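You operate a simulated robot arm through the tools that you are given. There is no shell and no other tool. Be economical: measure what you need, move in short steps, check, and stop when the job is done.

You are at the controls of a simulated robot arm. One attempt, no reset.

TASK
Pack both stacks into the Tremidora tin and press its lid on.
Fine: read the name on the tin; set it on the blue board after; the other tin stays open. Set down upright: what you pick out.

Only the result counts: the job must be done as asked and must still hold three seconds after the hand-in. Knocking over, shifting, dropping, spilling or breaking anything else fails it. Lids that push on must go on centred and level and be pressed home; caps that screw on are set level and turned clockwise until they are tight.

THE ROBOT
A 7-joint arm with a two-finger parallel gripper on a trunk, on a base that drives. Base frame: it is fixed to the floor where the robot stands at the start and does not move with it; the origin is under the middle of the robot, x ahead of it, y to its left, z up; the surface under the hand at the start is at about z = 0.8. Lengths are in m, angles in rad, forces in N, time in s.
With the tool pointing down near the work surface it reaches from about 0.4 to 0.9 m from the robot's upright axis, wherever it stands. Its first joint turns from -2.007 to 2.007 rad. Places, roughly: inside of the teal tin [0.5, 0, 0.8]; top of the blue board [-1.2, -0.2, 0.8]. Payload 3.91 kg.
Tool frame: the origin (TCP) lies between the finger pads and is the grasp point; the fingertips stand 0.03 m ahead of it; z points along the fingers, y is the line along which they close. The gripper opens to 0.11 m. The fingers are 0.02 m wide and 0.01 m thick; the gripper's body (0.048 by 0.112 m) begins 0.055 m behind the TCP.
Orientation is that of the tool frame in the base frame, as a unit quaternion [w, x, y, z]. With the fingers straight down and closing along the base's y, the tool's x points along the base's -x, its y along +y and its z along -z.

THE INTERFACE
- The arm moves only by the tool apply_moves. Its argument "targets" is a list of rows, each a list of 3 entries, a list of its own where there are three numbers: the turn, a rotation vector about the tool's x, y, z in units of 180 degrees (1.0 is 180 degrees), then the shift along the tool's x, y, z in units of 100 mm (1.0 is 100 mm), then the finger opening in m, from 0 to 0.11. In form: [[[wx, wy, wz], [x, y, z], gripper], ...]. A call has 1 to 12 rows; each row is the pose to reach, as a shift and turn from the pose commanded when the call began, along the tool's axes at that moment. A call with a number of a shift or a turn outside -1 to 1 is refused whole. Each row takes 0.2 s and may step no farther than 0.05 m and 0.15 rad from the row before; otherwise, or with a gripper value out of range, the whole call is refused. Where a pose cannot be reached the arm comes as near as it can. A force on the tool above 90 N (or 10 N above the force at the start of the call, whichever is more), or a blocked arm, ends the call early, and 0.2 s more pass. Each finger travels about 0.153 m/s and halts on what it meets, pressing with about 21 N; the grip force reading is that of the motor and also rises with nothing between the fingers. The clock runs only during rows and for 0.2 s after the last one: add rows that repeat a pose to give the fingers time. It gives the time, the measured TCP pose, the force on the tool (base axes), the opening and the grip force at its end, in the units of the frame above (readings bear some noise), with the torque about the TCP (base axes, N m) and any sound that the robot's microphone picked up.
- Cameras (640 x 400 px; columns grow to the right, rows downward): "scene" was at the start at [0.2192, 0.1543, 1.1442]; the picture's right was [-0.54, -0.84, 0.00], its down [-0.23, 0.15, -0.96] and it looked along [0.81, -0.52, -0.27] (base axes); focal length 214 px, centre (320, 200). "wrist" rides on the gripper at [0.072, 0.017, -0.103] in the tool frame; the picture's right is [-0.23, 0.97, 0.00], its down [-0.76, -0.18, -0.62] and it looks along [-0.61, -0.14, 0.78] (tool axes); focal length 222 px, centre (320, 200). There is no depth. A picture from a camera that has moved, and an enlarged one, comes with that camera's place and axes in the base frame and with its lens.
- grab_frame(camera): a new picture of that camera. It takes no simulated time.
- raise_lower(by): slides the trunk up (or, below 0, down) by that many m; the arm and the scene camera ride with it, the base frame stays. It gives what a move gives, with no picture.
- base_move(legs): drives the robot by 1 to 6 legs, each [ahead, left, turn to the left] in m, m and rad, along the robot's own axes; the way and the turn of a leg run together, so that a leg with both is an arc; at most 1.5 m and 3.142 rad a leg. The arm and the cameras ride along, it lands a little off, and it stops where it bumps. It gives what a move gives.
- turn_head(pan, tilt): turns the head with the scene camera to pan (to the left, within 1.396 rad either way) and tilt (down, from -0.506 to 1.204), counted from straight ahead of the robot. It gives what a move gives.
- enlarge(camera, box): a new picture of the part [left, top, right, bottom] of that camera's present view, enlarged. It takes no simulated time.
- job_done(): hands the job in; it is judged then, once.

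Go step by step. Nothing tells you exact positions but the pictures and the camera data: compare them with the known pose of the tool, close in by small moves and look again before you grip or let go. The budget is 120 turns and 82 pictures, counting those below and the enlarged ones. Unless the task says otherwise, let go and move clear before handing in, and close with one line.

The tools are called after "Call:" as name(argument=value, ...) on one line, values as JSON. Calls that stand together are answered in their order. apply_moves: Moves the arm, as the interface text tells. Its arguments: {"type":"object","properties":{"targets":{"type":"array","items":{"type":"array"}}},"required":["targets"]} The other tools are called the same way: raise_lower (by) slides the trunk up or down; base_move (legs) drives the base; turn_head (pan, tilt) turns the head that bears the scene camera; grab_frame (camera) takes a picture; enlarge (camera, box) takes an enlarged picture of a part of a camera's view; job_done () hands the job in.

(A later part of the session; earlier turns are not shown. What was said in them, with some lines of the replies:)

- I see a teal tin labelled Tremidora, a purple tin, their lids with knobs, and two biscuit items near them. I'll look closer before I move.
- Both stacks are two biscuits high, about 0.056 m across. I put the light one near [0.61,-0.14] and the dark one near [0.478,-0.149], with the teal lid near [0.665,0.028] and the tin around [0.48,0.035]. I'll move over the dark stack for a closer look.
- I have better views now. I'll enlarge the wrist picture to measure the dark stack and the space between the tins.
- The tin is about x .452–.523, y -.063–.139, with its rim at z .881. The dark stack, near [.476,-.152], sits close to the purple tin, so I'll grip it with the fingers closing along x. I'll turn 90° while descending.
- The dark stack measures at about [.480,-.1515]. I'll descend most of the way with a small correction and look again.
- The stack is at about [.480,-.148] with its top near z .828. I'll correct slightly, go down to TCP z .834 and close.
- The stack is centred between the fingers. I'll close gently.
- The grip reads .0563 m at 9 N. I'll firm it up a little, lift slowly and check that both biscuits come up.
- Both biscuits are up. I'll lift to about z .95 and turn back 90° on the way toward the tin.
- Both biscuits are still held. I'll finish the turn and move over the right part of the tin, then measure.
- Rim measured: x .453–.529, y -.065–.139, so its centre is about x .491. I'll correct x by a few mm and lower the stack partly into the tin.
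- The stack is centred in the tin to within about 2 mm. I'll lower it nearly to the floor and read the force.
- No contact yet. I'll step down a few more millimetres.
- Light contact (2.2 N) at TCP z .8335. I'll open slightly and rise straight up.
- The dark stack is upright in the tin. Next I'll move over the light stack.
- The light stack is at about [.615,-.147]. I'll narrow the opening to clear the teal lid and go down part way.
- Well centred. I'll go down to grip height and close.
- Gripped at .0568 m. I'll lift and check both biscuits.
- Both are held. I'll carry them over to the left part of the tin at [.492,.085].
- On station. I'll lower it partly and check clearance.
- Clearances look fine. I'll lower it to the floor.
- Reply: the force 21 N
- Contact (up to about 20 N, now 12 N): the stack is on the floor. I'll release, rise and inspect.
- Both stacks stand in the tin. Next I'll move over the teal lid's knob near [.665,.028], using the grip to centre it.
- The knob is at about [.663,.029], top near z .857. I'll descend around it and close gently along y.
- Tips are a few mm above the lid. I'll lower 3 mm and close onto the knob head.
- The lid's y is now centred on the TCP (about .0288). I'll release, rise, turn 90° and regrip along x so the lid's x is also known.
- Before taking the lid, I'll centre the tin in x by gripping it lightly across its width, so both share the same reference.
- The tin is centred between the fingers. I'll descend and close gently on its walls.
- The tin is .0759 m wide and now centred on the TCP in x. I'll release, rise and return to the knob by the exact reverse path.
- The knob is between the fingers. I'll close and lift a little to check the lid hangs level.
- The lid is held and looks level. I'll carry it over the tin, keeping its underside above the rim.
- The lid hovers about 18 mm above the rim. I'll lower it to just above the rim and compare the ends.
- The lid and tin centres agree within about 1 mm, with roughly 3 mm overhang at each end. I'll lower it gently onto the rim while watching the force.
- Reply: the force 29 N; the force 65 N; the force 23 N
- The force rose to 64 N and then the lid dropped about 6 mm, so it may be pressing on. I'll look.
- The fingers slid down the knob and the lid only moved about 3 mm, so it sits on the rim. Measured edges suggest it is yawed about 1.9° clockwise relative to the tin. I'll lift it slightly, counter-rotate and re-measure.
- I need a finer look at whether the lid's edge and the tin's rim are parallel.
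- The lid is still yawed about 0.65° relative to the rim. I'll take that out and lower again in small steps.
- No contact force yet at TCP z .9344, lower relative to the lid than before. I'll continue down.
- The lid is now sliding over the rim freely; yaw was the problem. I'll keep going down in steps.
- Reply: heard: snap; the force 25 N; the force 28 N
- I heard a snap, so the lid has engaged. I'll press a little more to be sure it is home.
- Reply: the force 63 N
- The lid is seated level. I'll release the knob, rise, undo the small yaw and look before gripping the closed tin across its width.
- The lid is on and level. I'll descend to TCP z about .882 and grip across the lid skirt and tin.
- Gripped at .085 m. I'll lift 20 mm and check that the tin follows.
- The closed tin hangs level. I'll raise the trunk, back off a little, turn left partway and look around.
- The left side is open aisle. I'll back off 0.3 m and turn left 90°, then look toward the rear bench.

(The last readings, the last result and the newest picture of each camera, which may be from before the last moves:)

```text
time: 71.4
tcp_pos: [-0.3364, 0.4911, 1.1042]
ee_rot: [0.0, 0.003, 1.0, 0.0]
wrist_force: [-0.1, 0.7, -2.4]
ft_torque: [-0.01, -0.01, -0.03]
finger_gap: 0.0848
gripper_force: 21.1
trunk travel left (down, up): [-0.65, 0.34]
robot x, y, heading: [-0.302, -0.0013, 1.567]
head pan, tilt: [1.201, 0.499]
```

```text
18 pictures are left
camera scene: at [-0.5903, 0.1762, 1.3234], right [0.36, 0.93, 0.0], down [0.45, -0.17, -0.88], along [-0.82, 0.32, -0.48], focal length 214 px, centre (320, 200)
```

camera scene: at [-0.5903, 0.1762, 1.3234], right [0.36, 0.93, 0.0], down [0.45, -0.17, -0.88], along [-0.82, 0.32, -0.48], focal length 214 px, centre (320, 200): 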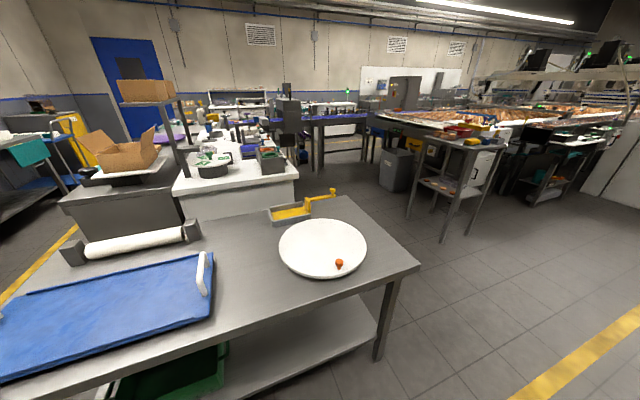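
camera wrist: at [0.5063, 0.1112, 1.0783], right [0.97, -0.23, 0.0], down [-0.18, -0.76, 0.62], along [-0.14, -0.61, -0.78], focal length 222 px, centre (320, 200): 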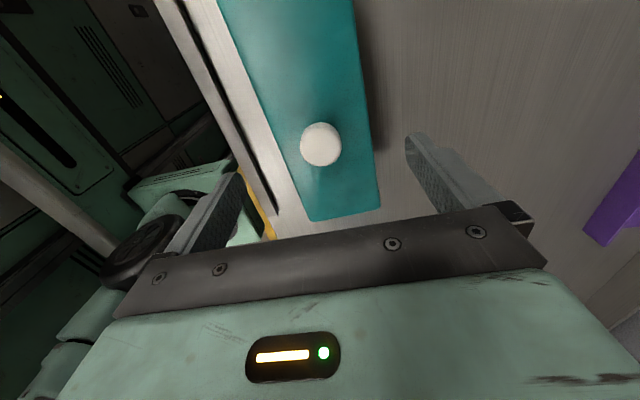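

I see the blue board on the rear bench: bench edge about x -.964, board roughly x -1.01 to -1.26 centred near y -.2. I'll turn to face it and drive up to about (-.5,-.2).

Call:
base_move(legs=[[0, 0, 1.571], [0, 0.2, 0], [0.17, 0, 0]])

Call:
turn_head(pan=-0.35, tilt=0.7)

Call:
grab_frame(camera="scene")

```text
time: 77.8
tcp_pos: [-0.963, -0.2294, 1.1038]
ee_rot: [0.0, -0.704, 0.71, 0.0]
wrist_force: [-0.6, 0.9, -3.3]
ft_torque: [0.01, 0.01, 0.01]
finger_gap: 0.0846
gripper_force: 21.0
trunk travel left (down, up): [-0.65, 0.34]
robot x, y, heading: [-0.4739, -0.1964, 3.133]
head pan, tilt: [1.201, 0.499]
```

```text
time: 79.5
tcp_pos: [-0.963, -0.2312, 1.1051]
ee_rot: [0.0, -0.703, 0.711, 0.0]
wrist_force: [0.0, -0.4, -2.6]
ft_torque: [0.02, -0.01, 0.0]
finger_gap: 0.0847
gripper_force: 21.2
trunk travel left (down, up): [-0.65, 0.34]
robot x, y, heading: [-0.469, -0.2003, 3.134]
head pan, tilt: [-0.351, 0.7]
```

```text
17 pictures are left
camera scene: at [-0.6973, -0.3711, 1.3057], right [0.35, 0.94, 0.0], down [0.6, -0.23, -0.76], along [-0.72, 0.27, -0.64], focal length 214 px, centre (320, 200)
```

scene: 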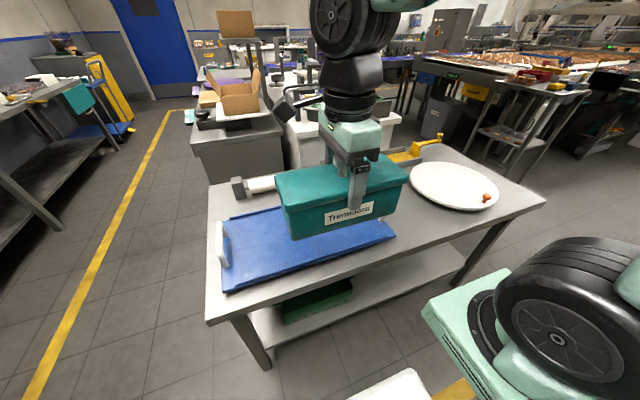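

The board spans about x -1.02 to -1.28 and y -.5 to 0, centre near [-1.15,-.25]. I'll reach out to [-1.15,-.25].

Call:
apply_moves(targets=[[[0, 0, 0], [0.05, 0.25, 0], 0.05], [[0, 0, 0], [0.1, 0.5, 0], 0.05], [[0, 0, 0], [0.15, 0.75, 0], 0.05], [[0, 0, 0], [0.2, 1.0, 0], 0.05]])

Call:
apply_moves(targets=[[[0, 0, 0], [0, 0.3, 0], 0.05], [[0, 0, 0], [0, 0.6, 0.1], 0.05], [[0, 0, 0], [0, 0.87, 0.3], 0.05], [[0, 0, 0], [0, 0.87, 0.6], 0.05], [[0, 0, 0], [0, 0.87, 0.9], 0.05]])

Call:
grab_frame(camera="scene")

Call:
grab_frame(camera="wrist")

```text
time: 80.5
tcp_pos: [-1.0647, -0.2508, 1.1042]
ee_rot: [-0.001, -0.703, 0.711, 0.001]
wrist_force: [-0.1, -0.9, -2.2]
ft_torque: [0.01, 0.04, -0.06]
finger_gap: 0.0848
gripper_force: 20.4
trunk travel left (down, up): [-0.65, 0.34]
robot x, y, heading: [-0.4739, -0.1968, 3.128]
head pan, tilt: [-0.351, 0.7]
```

```text
time: 81.7
tcp_pos: [-1.1504, -0.2475, 1.0133]
ee_rot: [0.0, -0.704, 0.711, 0.001]
wrist_force: [-0.5, -0.4, -2.6]
ft_torque: [0.01, 0.0, 0.02]
finger_gap: 0.0847
gripper_force: 21.5
trunk travel left (down, up): [-0.65, 0.34]
robot x, y, heading: [-0.472, -0.1992, 3.127]
head pan, tilt: [-0.351, 0.7]
```

```text
16 pictures are left
camera scene: at [-0.6972, -0.371, 1.3057], right [0.35, 0.94, 0.0], down [0.6, -0.23, -0.76], along [-0.72, 0.27, -0.64], focal length 214 px, centre (320, 200)
```

scene: 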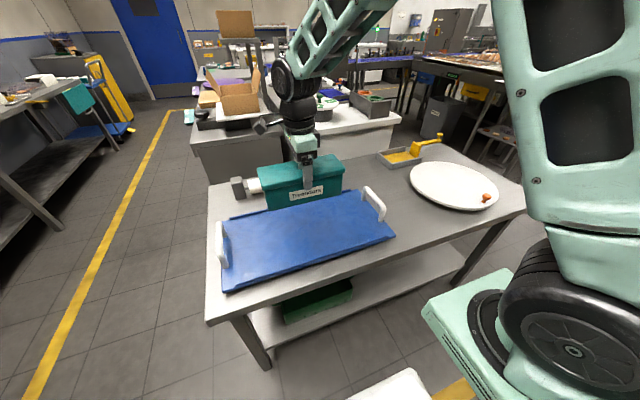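

```text
15 pictures are left
camera wrist: at [-1.1698, -0.3204, 1.1174], right [-0.97, 0.24, 0.0], down [0.19, 0.76, 0.62], along [0.15, 0.61, -0.78], focal length 222 px, centre (320, 200)
```

wrist: 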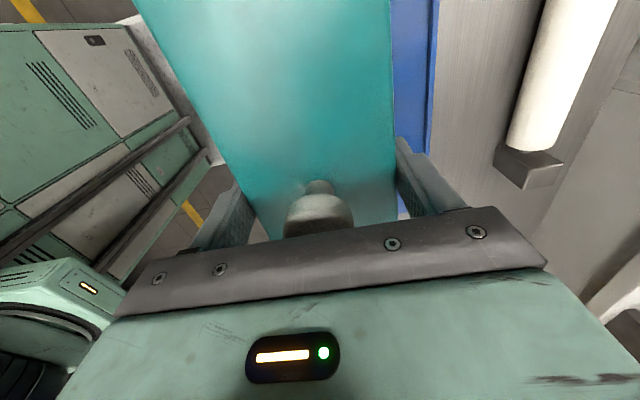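

Target is well over the board's middle, between the handles. I'll lower toward the board and watch the force.

Call:
apply_moves(targets=[[[0, 0, 0], [0, 0, 0.3], 0.05], [[0, 0, 0], [0, 0, 0.6], 0.05], [[0, 0, 0], [0, 0, 0.8], 0.05], [[0, 0, 0], [0, 0, 0.9], 0.05]])

Call:
enlarge(camera="scene", box=[210, 130, 400, 290])

```text
time: 82.7
tcp_pos: [-1.1496, -0.2486, 0.9235]
ee_rot: [0.001, -0.704, 0.711, 0.0]
wrist_force: [0.4, 0.2, -2.4]
ft_torque: [0.03, -0.01, 0.0]
finger_gap: 0.0848
gripper_force: 21.2
trunk travel left (down, up): [-0.65, 0.34]
robot x, y, heading: [-0.4733, -0.1952, 3.131]
head pan, tilt: [-0.351, 0.7]
```

```text
2.50 times, centred on (305, 210) of scene
camera zoom: at [-0.6973, -0.371, 1.3057], right [0.35, 0.94, 0.0], down [0.6, -0.23, -0.76], along [-0.72, 0.27, -0.64], focal length 536 px, centre (358, 175)
```

zoom: 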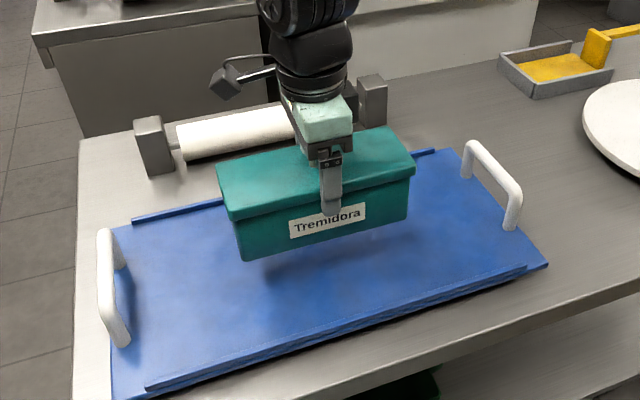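

About 25 mm remain above the board. I'll step down gently.

Call:
apply_moves(targets=[[[0, 0, 0], [0, 0, 0.05], 0.05], [[0, 0, 0], [0, 0, 0.1], 0.05], [[0, 0, 0], [0, 0, 0.13], 0.05]])

Call:
apply_moves(targets=[[[0, 0, 0], [0, 0, 0.03], 0.05]])

Call:
apply_moves(targets=[[[0, 0, 0], [0, 0, 0.03], 0.05]])

```text
time: 83.5
tcp_pos: [-1.1493, -0.2487, 0.9111]
ee_rot: [0.0, -0.703, 0.712, 0.0]
wrist_force: [-0.3, -0.6, -2.2]
ft_torque: [0.03, 0.01, 0.01]
finger_gap: 0.0846
gripper_force: 21.0
trunk travel left (down, up): [-0.65, 0.34]
robot x, y, heading: [-0.4739, -0.1982, 3.129]
head pan, tilt: [-0.351, 0.7]
```

```text
time: 83.9
tcp_pos: [-1.15, -0.2481, 0.9078]
ee_rot: [0.0, -0.703, 0.711, -0.001]
wrist_force: [-0.3, 0.4, -2.1]
ft_torque: [0.02, 0.02, -0.03]
finger_gap: 0.0845
gripper_force: 21.5
trunk travel left (down, up): [-0.65, 0.34]
robot x, y, heading: [-0.4751, -0.198, 3.131]
head pan, tilt: [-0.351, 0.7]
```

```text
time: 84.3
tcp_pos: [-1.1498, -0.248, 0.9058]
ee_rot: [0.0, -0.703, 0.711, -0.001]
wrist_force: [0.4, -0.1, -3.5]
ft_torque: [0.02, 0.02, -0.02]
finger_gap: 0.0844
gripper_force: 21.1
trunk travel left (down, up): [-0.65, 0.34]
robot x, y, heading: [-0.4703, -0.1968, 3.135]
head pan, tilt: [-0.351, 0.7]
```

Call:
apply_moves(targets=[[[0, 0, 0], [0, 0, 0.03], 0.05]])

Call:
apply_moves(targets=[[[0, 0, 0], [0, 0, 0.03], 0.05]])

Call:
apply_moves(targets=[[[0, 0, 0], [0, 0, 0.02], 0.05]])

```text
time: 84.7
tcp_pos: [-1.1504, -0.2481, 0.9029]
ee_rot: [0.001, -0.703, 0.711, 0.0]
wrist_force: [0.0, -0.2, -2.1]
ft_torque: [-0.04, 0.0, 0.01]
finger_gap: 0.0847
gripper_force: 21.2
trunk travel left (down, up): [-0.65, 0.34]
robot x, y, heading: [-0.4706, -0.1984, 3.13]
head pan, tilt: [-0.351, 0.7]
```

```text
time: 85.1
tcp_pos: [-1.1493, -0.2483, 0.8993]
ee_rot: [0.0, -0.703, 0.711, 0.001]
wrist_force: [0.3, 0.2, -1.9]
ft_torque: [0.0, 0.0, -0.03]
finger_gap: 0.0845
gripper_force: 21.5
trunk travel left (down, up): [-0.65, 0.34]
robot x, y, heading: [-0.4725, -0.197, 3.129]
head pan, tilt: [-0.351, 0.7]
```

```text
time: 85.5
tcp_pos: [-1.1503, -0.2483, 0.8969]
ee_rot: [0.0, -0.703, 0.711, 0.0]
wrist_force: [0.1, -0.2, -2.7]
ft_torque: [0.04, -0.03, 0.0]
finger_gap: 0.0847
gripper_force: 21.2
trunk travel left (down, up): [-0.65, 0.34]
robot x, y, heading: [-0.4713, -0.1986, 3.129]
head pan, tilt: [-0.351, 0.7]
```

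Still free at tin-bottom z about .814. I'll look and continue.

Call:
enlarge(camera="scene", box=[260, 150, 360, 230])

Call:
apply_moves(targets=[[[0, 0, 0], [0, 0, 0.02], 0.05]])

Call:
apply_moves(targets=[[[0, 0, 0], [0, 0, 0.02], 0.05]])

Call:
apply_moves(targets=[[[0, 0, 0], [0, 0, 0.02], 0.05]])

```text
5.00 times, centred on (310, 190) of scene
camera zoom: at [-0.6974, -0.371, 1.3057], right [0.35, 0.94, 0.0], down [0.6, -0.23, -0.76], along [-0.72, 0.27, -0.64], focal length 1072 px, centre (370, 250)
```

zoom: 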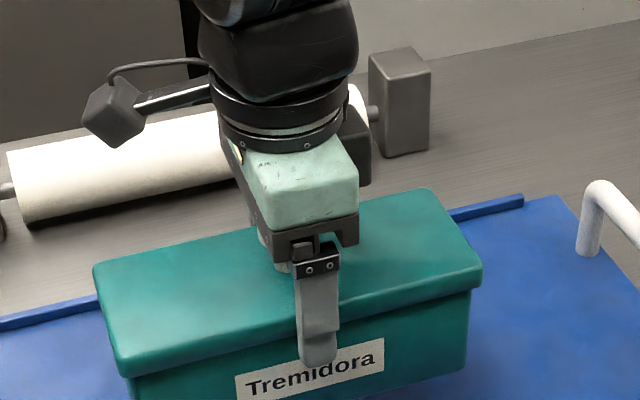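

```text
time: 85.9
tcp_pos: [-1.1512, -0.2488, 0.8939]
ee_rot: [-0.001, -0.704, 0.711, 0.0]
wrist_force: [0.2, 0.7, -2.7]
ft_torque: [-0.03, 0.04, -0.02]
finger_gap: 0.0848
gripper_force: 20.6
trunk travel left (down, up): [-0.65, 0.34]
robot x, y, heading: [-0.4718, -0.1975, 3.13]
head pan, tilt: [-0.351, 0.7]
```

```text
time: 86.3
tcp_pos: [-1.1503, -0.2473, 0.8937]
ee_rot: [0.001, -0.703, 0.711, 0.002]
wrist_force: [0.3, -0.5, -2.1]
ft_torque: [0.02, 0.02, 0.01]
finger_gap: 0.0849
gripper_force: 20.5
trunk travel left (down, up): [-0.65, 0.34]
robot x, y, heading: [-0.471, -0.1962, 3.131]
head pan, tilt: [-0.351, 0.7]
```

```text
time: 86.7
tcp_pos: [-1.1505, -0.2479, 0.8906]
ee_rot: [0.0, -0.703, 0.711, 0.0]
wrist_force: [0.4, -0.2, -1.5]
ft_torque: [0.0, 0.01, 0.01]
finger_gap: 0.0847
gripper_force: 20.8
trunk travel left (down, up): [-0.65, 0.34]
robot x, y, heading: [-0.4718, -0.1988, 3.134]
head pan, tilt: [-0.351, 0.7]
```

Call:
apply_moves(targets=[[[0, 0, 0], [0, 0, 0.02], 0.05]])

Call:
apply_moves(targets=[[[0, 0, 0], [0, 0, 0.015], 0.05]])

Call:
enlarge(camera="scene", box=[260, 160, 360, 240])

```text
time: 87.1
tcp_pos: [-1.1497, -0.2484, 0.8879]
ee_rot: [0.0, -0.704, 0.71, 0.0]
wrist_force: [0.5, -1.0, -2.8]
ft_torque: [0.02, 0.02, 0.01]
finger_gap: 0.0847
gripper_force: 21.1
trunk travel left (down, up): [-0.65, 0.34]
robot x, y, heading: [-0.4713, -0.1983, 3.132]
head pan, tilt: [-0.351, 0.7]
```

```text
time: 87.5
tcp_pos: [-1.1495, -0.2494, 0.8881]
ee_rot: [0.001, -0.703, 0.711, 0.001]
wrist_force: [0.6, -0.2, -3.3]
ft_torque: [0.0, -0.02, -0.01]
finger_gap: 0.0844
gripper_force: 21.1
trunk travel left (down, up): [-0.65, 0.34]
robot x, y, heading: [-0.4704, -0.2011, 3.124]
head pan, tilt: [-0.351, 0.7]
```

```text
5.00 times, centred on (310, 200) of scene
camera zoom: at [-0.6974, -0.3711, 1.3057], right [0.35, 0.94, 0.0], down [0.6, -0.23, -0.76], along [-0.72, 0.27, -0.64], focal length 1072 px, centre (370, 200)
```

zoom: 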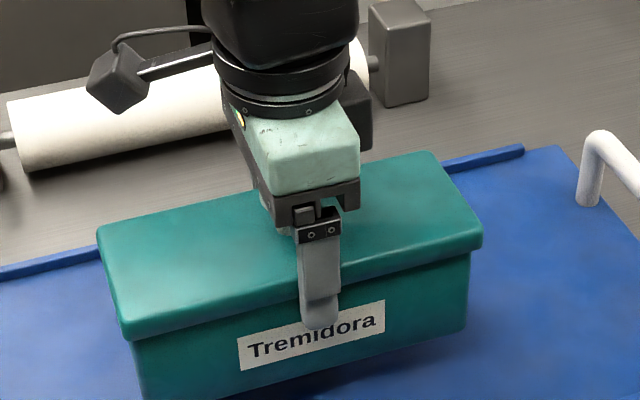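

A small gap remains. I'll continue in 1.5–2 mm steps.

Call:
apply_moves(targets=[[[0, 0, 0], [0, 0, 0.02], 0.05]])

Call:
apply_moves(targets=[[[0, 0, 0], [0, 0, 0.015], 0.05]])

Call:
apply_moves(targets=[[[0, 0, 0], [0, 0, 0.015], 0.05]])

```text
time: 87.9
tcp_pos: [-1.1493, -0.2465, 0.8846]
ee_rot: [0.001, -0.703, 0.711, 0.001]
wrist_force: [-0.2, 0.4, -3.0]
ft_torque: [0.01, 0.02, -0.05]
finger_gap: 0.0847
gripper_force: 20.6
trunk travel left (down, up): [-0.65, 0.34]
robot x, y, heading: [-0.4693, -0.1973, 3.125]
head pan, tilt: [-0.351, 0.7]
```

```text
time: 88.3
tcp_pos: [-1.1501, -0.2464, 0.8842]
ee_rot: [0.0, -0.703, 0.711, 0.0]
wrist_force: [0.6, -0.7, -1.9]
ft_torque: [0.02, 0.01, 0.0]
finger_gap: 0.0844
gripper_force: 20.9
trunk travel left (down, up): [-0.65, 0.34]
robot x, y, heading: [-0.473, -0.2001, 3.133]
head pan, tilt: [-0.351, 0.7]
```

```text
time: 88.7
tcp_pos: [-1.1498, -0.2475, 0.881]
ee_rot: [0.001, -0.704, 0.711, 0.001]
wrist_force: [-0.2, 0.2, -2.5]
ft_torque: [0.03, -0.01, -0.03]
finger_gap: 0.0845
gripper_force: 20.6
trunk travel left (down, up): [-0.65, 0.34]
robot x, y, heading: [-0.4739, -0.1968, 3.13]
head pan, tilt: [-0.351, 0.7]
```

Call:
apply_moves(targets=[[[0, 0, 0], [0, 0, 0.015], 0.05]])

Call:
apply_moves(targets=[[[0, 0, 0], [0, 0, 0.015], 0.05]])

Call:
enlarge(camera="scene", box=[260, 170, 360, 250])

```text
time: 89.1
tcp_pos: [-1.1497, -0.248, 0.8806]
ee_rot: [0.0, -0.703, 0.711, 0.0]
wrist_force: [-0.6, -0.1, -2.2]
ft_torque: [0.0, 0.01, 0.01]
finger_gap: 0.085
gripper_force: 21.3
trunk travel left (down, up): [-0.65, 0.34]
robot x, y, heading: [-0.4723, -0.194, 3.131]
head pan, tilt: [-0.351, 0.7]
```

```text
time: 89.5
tcp_pos: [-1.1508, -0.2485, 0.8793]
ee_rot: [0.0, -0.703, 0.711, 0.0]
wrist_force: [-0.1, -0.5, -2.9]
ft_torque: [0.02, 0.0, -0.03]
finger_gap: 0.0846
gripper_force: 21.4
trunk travel left (down, up): [-0.65, 0.34]
robot x, y, heading: [-0.4736, -0.1975, 3.132]
head pan, tilt: [-0.351, 0.7]
```

```text
5.00 times, centred on (310, 210) of scene
camera zoom: at [-0.6974, -0.3711, 1.3057], right [0.35, 0.94, 0.0], down [0.6, -0.23, -0.76], along [-0.72, 0.27, -0.64], focal length 1072 px, centre (370, 150)
```

zoom: 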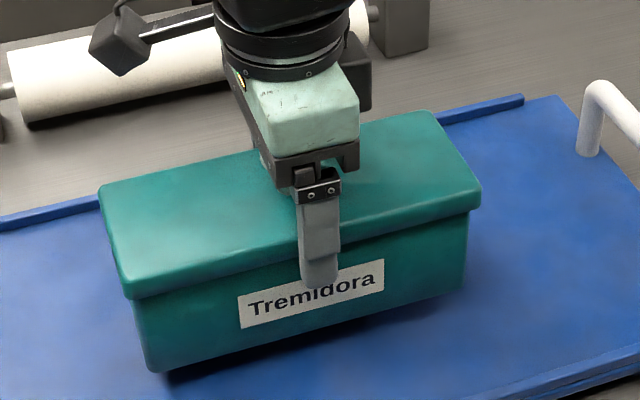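

A gap of several mm is still visible. I'll continue down.

Call:
apply_moves(targets=[[[0, 0, 0], [0, 0, 0.02], 0.05], [[0, 0, 0], [0, 0, 0.03], 0.05]])

Call:
apply_moves(targets=[[[0, 0, 0], [0, 0, 0.02], 0.05]])

Call:
apply_moves(targets=[[[0, 0, 0], [0, 0, 0.015], 0.05]])

Call:
apply_moves(targets=[[[0, 0, 0], [0, 0, 0.015], 0.05]])

```text
time: 90.1
tcp_pos: [-1.1498, -0.2487, 0.8767]
ee_rot: [0.001, -0.703, 0.711, 0.0]
wrist_force: [0.0, 0.2, -2.4]
ft_torque: [0.02, 0.02, -0.01]
finger_gap: 0.0845
gripper_force: 21.0
trunk travel left (down, up): [-0.65, 0.34]
robot x, y, heading: [-0.4728, -0.1938, 3.128]
head pan, tilt: [-0.351, 0.7]
```

```text
time: 90.5
tcp_pos: [-1.1499, -0.2464, 0.8751]
ee_rot: [-0.001, -0.703, 0.712, 0.0]
wrist_force: [0.6, 0.8, -2.8]
ft_torque: [0.05, -0.02, 0.03]
finger_gap: 0.0849
gripper_force: 21.0
trunk travel left (down, up): [-0.65, 0.34]
robot x, y, heading: [-0.4708, -0.2014, 3.128]
head pan, tilt: [-0.351, 0.7]
```

```text
time: 90.9
tcp_pos: [-1.1493, -0.247, 0.8724]
ee_rot: [0.001, -0.703, 0.711, 0.0]
wrist_force: [0.4, 0.1, -2.5]
ft_torque: [0.0, 0.0, 0.0]
finger_gap: 0.0843
gripper_force: 20.8
trunk travel left (down, up): [-0.65, 0.34]
robot x, y, heading: [-0.4763, -0.1972, 3.138]
head pan, tilt: [-0.351, 0.7]
```

```text
time: 91.3
tcp_pos: [-1.1496, -0.2476, 0.8709]
ee_rot: [0.0, -0.704, 0.711, 0.001]
wrist_force: [-0.9, 0.1, -2.4]
ft_torque: [0.04, -0.02, -0.01]
finger_gap: 0.0848
gripper_force: 21.2
trunk travel left (down, up): [-0.65, 0.34]
robot x, y, heading: [-0.4688, -0.1974, 3.135]
head pan, tilt: [-0.351, 0.7]
```

Call:
apply_moves(targets=[[[0, 0, 0], [0, 0, 0.015], 0.05]])

Call:
apply_moves(targets=[[[0, 0, 0], [0, 0, 0.015], 0.05]])

Call:
apply_moves(targets=[[[0, 0, 0], [0, 0, 0.015], 0.05]])

Call:
enlarge(camera="scene", box=[260, 170, 360, 250])

```text
time: 91.7
tcp_pos: [-1.1496, -0.2472, 0.8699]
ee_rot: [0.001, -0.703, 0.711, 0.0]
wrist_force: [-0.2, 0.4, -2.9]
ft_torque: [0.0, 0.0, 0.02]
finger_gap: 0.0849
gripper_force: 20.5
trunk travel left (down, up): [-0.65, 0.34]
robot x, y, heading: [-0.475, -0.1983, 3.132]
head pan, tilt: [-0.351, 0.7]
```

```text
time: 92.1
tcp_pos: [-1.15, -0.2468, 0.8684]
ee_rot: [0.0, -0.703, 0.711, 0.0]
wrist_force: [0.6, 0.1, -2.3]
ft_torque: [-0.02, -0.02, -0.03]
finger_gap: 0.0846
gripper_force: 21.0
trunk travel left (down, up): [-0.65, 0.34]
robot x, y, heading: [-0.4691, -0.1987, 3.127]
head pan, tilt: [-0.351, 0.7]
```

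```text
time: 92.5
tcp_pos: [-1.1497, -0.2486, 0.866]
ee_rot: [0.0, -0.703, 0.711, 0.0]
wrist_force: [0.3, -1.0, -2.3]
ft_torque: [0.02, -0.02, 0.02]
finger_gap: 0.0849
gripper_force: 21.2
trunk travel left (down, up): [-0.65, 0.34]
robot x, y, heading: [-0.4718, -0.1971, 3.135]
head pan, tilt: [-0.351, 0.7]
```

```text
5.00 times, centred on (310, 210) of scene
camera zoom: at [-0.6974, -0.3711, 1.3057], right [0.35, 0.94, 0.0], down [0.6, -0.23, -0.76], along [-0.72, 0.27, -0.64], focal length 1072 px, centre (370, 150)
```

zoom: 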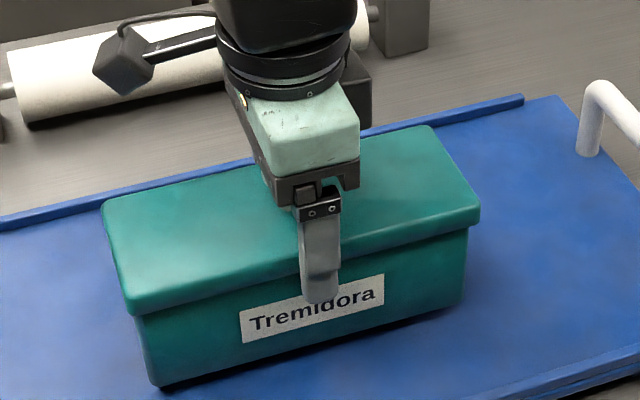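

The gap is nearly closed. I'll go down 4 mm more.

Call:
apply_moves(targets=[[[0, 0, 0], [0, 0, 0.015], 0.05], [[0, 0, 0], [0, 0, 0.03], 0.05], [[0, 0, 0], [0, 0, 0.04], 0.05]])

```text
time: 93.3
tcp_pos: [-1.1496, -0.2475, 0.8627]
ee_rot: [0.0, -0.704, 0.711, 0.001]
wrist_force: [-0.4, -0.1, -2.1]
ft_torque: [0.01, 0.02, 0.01]
finger_gap: 0.0848
gripper_force: 20.8
trunk travel left (down, up): [-0.65, 0.34]
robot x, y, heading: [-0.4721, -0.196, 3.127]
head pan, tilt: [-0.351, 0.7]
```

Call:
apply_moves(targets=[[[0, 0, 0], [0, 0, 0.015], 0.05], [[0, 0, 0], [0, 0, 0.03], 0.05]])

```text
time: 93.9
tcp_pos: [-1.1479, -0.2482, 0.8602]
ee_rot: [0.0, -0.703, 0.711, 0.0]
wrist_force: [-0.1, 0.8, -2.6]
ft_torque: [0.02, -0.01, 0.04]
finger_gap: 0.0845
gripper_force: 20.7
trunk travel left (down, up): [-0.65, 0.34]
robot x, y, heading: [-0.4693, -0.1967, 3.128]
head pan, tilt: [-0.351, 0.7]
```

Call:
apply_moves(targets=[[[0, 0, 0], [0, 0, 0.015], 0.05], [[0, 0, 0], [0, 0, 0.03], 0.05]])

Call:
enlarge(camera="scene", box=[275, 200, 345, 250])

```text
time: 94.5
tcp_pos: [-1.1478, -0.2467, 0.8566]
ee_rot: [0.001, -0.704, 0.711, 0.001]
wrist_force: [1.3, 0.4, -1.7]
ft_torque: [0.01, -0.03, 0.0]
finger_gap: 0.0849
gripper_force: 21.0
trunk travel left (down, up): [-0.65, 0.34]
robot x, y, heading: [-0.472, -0.1953, 3.133]
head pan, tilt: [-0.351, 0.7]
```

```text
8.00 times, centred on (310, 225) of scene
camera zoom: at [-0.6974, -0.3711, 1.3057], right [0.35, 0.94, 0.0], down [0.6, -0.23, -0.76], along [-0.72, 0.27, -0.64], focal length 1716 px, centre (400, 0)
```

zoom: 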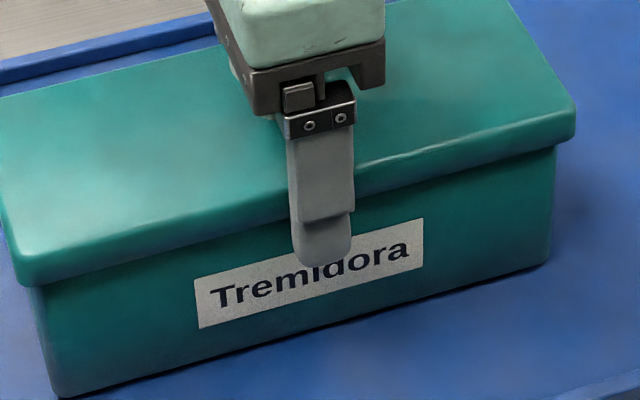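

A thin shadow gap of a few mm remains. I'll go a little further.

Call:
apply_moves(targets=[[[0, 0, 0], [0, 0, 0.015], 0.05], [[0, 0, 0], [0, 0, 0.025], 0.05]])

```text
time: 95.1
tcp_pos: [-1.1502, -0.2471, 0.8542]
ee_rot: [0.0, -0.704, 0.711, 0.0]
wrist_force: [-0.2, -0.1, -2.4]
ft_torque: [-0.03, 0.0, -0.01]
finger_gap: 0.0848
gripper_force: 20.9
trunk travel left (down, up): [-0.65, 0.34]
robot x, y, heading: [-0.4727, -0.2, 3.13]
head pan, tilt: [-0.351, 0.7]
```

Call:
apply_moves(targets=[[[0, 0, 0], [0, 0, 0.012], 0.05], [[0, 0, 0], [0, 0, 0.02], 0.05]])

```text
time: 95.7
tcp_pos: [-1.1506, -0.2489, 0.8548]
ee_rot: [0.0, -0.703, 0.711, 0.001]
wrist_force: [1.2, 0.9, 11.6]
ft_torque: [-0.02, -0.37, 0.13]
finger_gap: 0.0849
gripper_force: 21.1
trunk travel left (down, up): [-0.65, 0.34]
robot x, y, heading: [-0.4697, -0.1982, 3.128]
head pan, tilt: [-0.351, 0.7]
```

Contact at about 12 N: the tin is on the board. I'll release and rise clear.

Call:
apply_moves(targets=[[[0, 0, 0], [0, 0, 0], 0.088], [[0, 0, 0], [0, 0, 0], 0.096], [[0, 0, 0], [0, 0, 0], 0.108], [[0, 0, 0], [0, 0, 0], 0.11], [[0, 0, 0], [0, 0, -0.15], 0.11], [[0, 0, 0], [0, 0, -0.5], 0.11], [[0, 0, 0], [0, 0, -1.0], 0.11]])

Call:
enlarge(camera="scene", box=[210, 130, 400, 290])

Call:
grab_frame(camera="wrist")

```text
time: 97.3
tcp_pos: [-1.1495, -0.2467, 0.9517]
ee_rot: [0.0, -0.703, 0.712, 0.0]
wrist_force: [-0.1, -0.5, 0.8]
ft_torque: [-0.01, -0.04, 0.01]
finger_gap: 0.1101
gripper_force: 0.1
trunk travel left (down, up): [-0.65, 0.34]
robot x, y, heading: [-0.4724, -0.1992, 3.128]
head pan, tilt: [-0.351, 0.7]
```

```text
2.50 times, centred on (305, 210) of scene
camera zoom: at [-0.6977, -0.3712, 1.3055], right [0.35, 0.94, 0.0], down [0.6, -0.23, -0.76], along [-0.72, 0.27, -0.64], focal length 536 px, centre (358, 175)
```

zoom: 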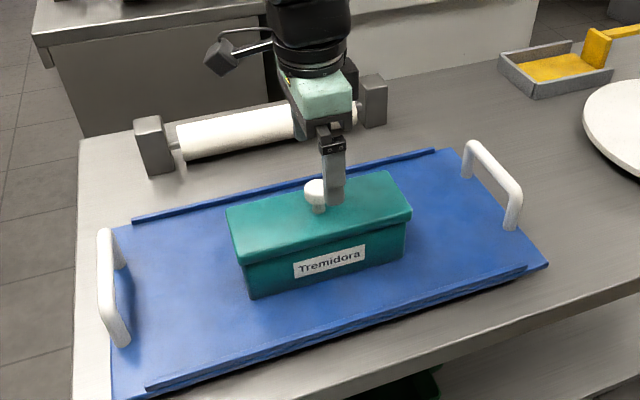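

```text
7 pictures are left
camera wrist: at [-1.1684, -0.3202, 1.055], right [-0.97, 0.24, 0.0], down [0.18, 0.76, 0.62], along [0.15, 0.61, -0.78], focal length 222 px, centre (320, 200)
```

wrist: 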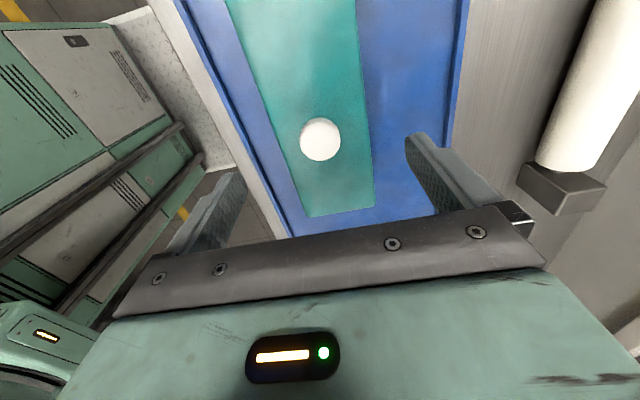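

The closed tin stands flat on the blue board with its lid on. I'll raise the hand clear before handing in.

Call:
raise_lower(by=0.1)

Call:
enlarge(camera="scene", box=[210, 150, 400, 310])

```text
time: 98.6
tcp_pos: [-1.1505, -0.2484, 1.051]
ee_rot: [0.0, -0.704, 0.711, 0.0]
wrist_force: [-1.0, 0.1, -0.5]
ft_torque: [0.01, 0.02, 0.02]
finger_gap: 0.1098
gripper_force: 0.1
trunk travel left (down, up): [-0.75, 0.24]
robot x, y, heading: [-0.4743, -0.1985, 3.128]
head pan, tilt: [-0.351, 0.7]
```

```text
2.50 times, centred on (305, 230) of scene
camera zoom: at [-0.6973, -0.3711, 1.4057], right [0.35, 0.94, 0.0], down [0.6, -0.23, -0.76], along [-0.72, 0.27, -0.64], focal length 536 px, centre (358, 125)
```

zoom: 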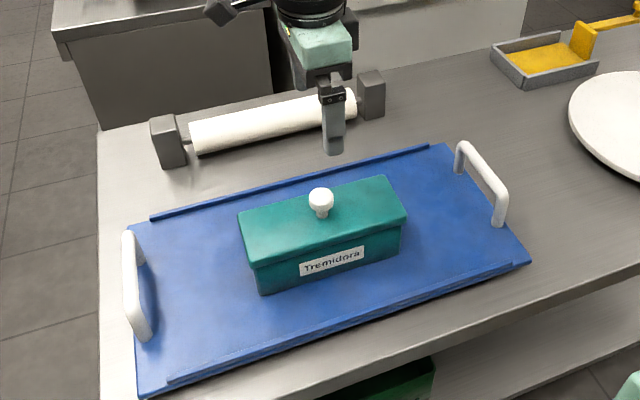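

The tin is upright and closed on the board and the hand is clear, so I'm handing in.

Call:
job_done()

```text
The job is handed in.
```

I packed both stacks upright into the Tremidora tin, pressed its lid on until it snapped, and set the tin on the blue board; the other tin was left open.
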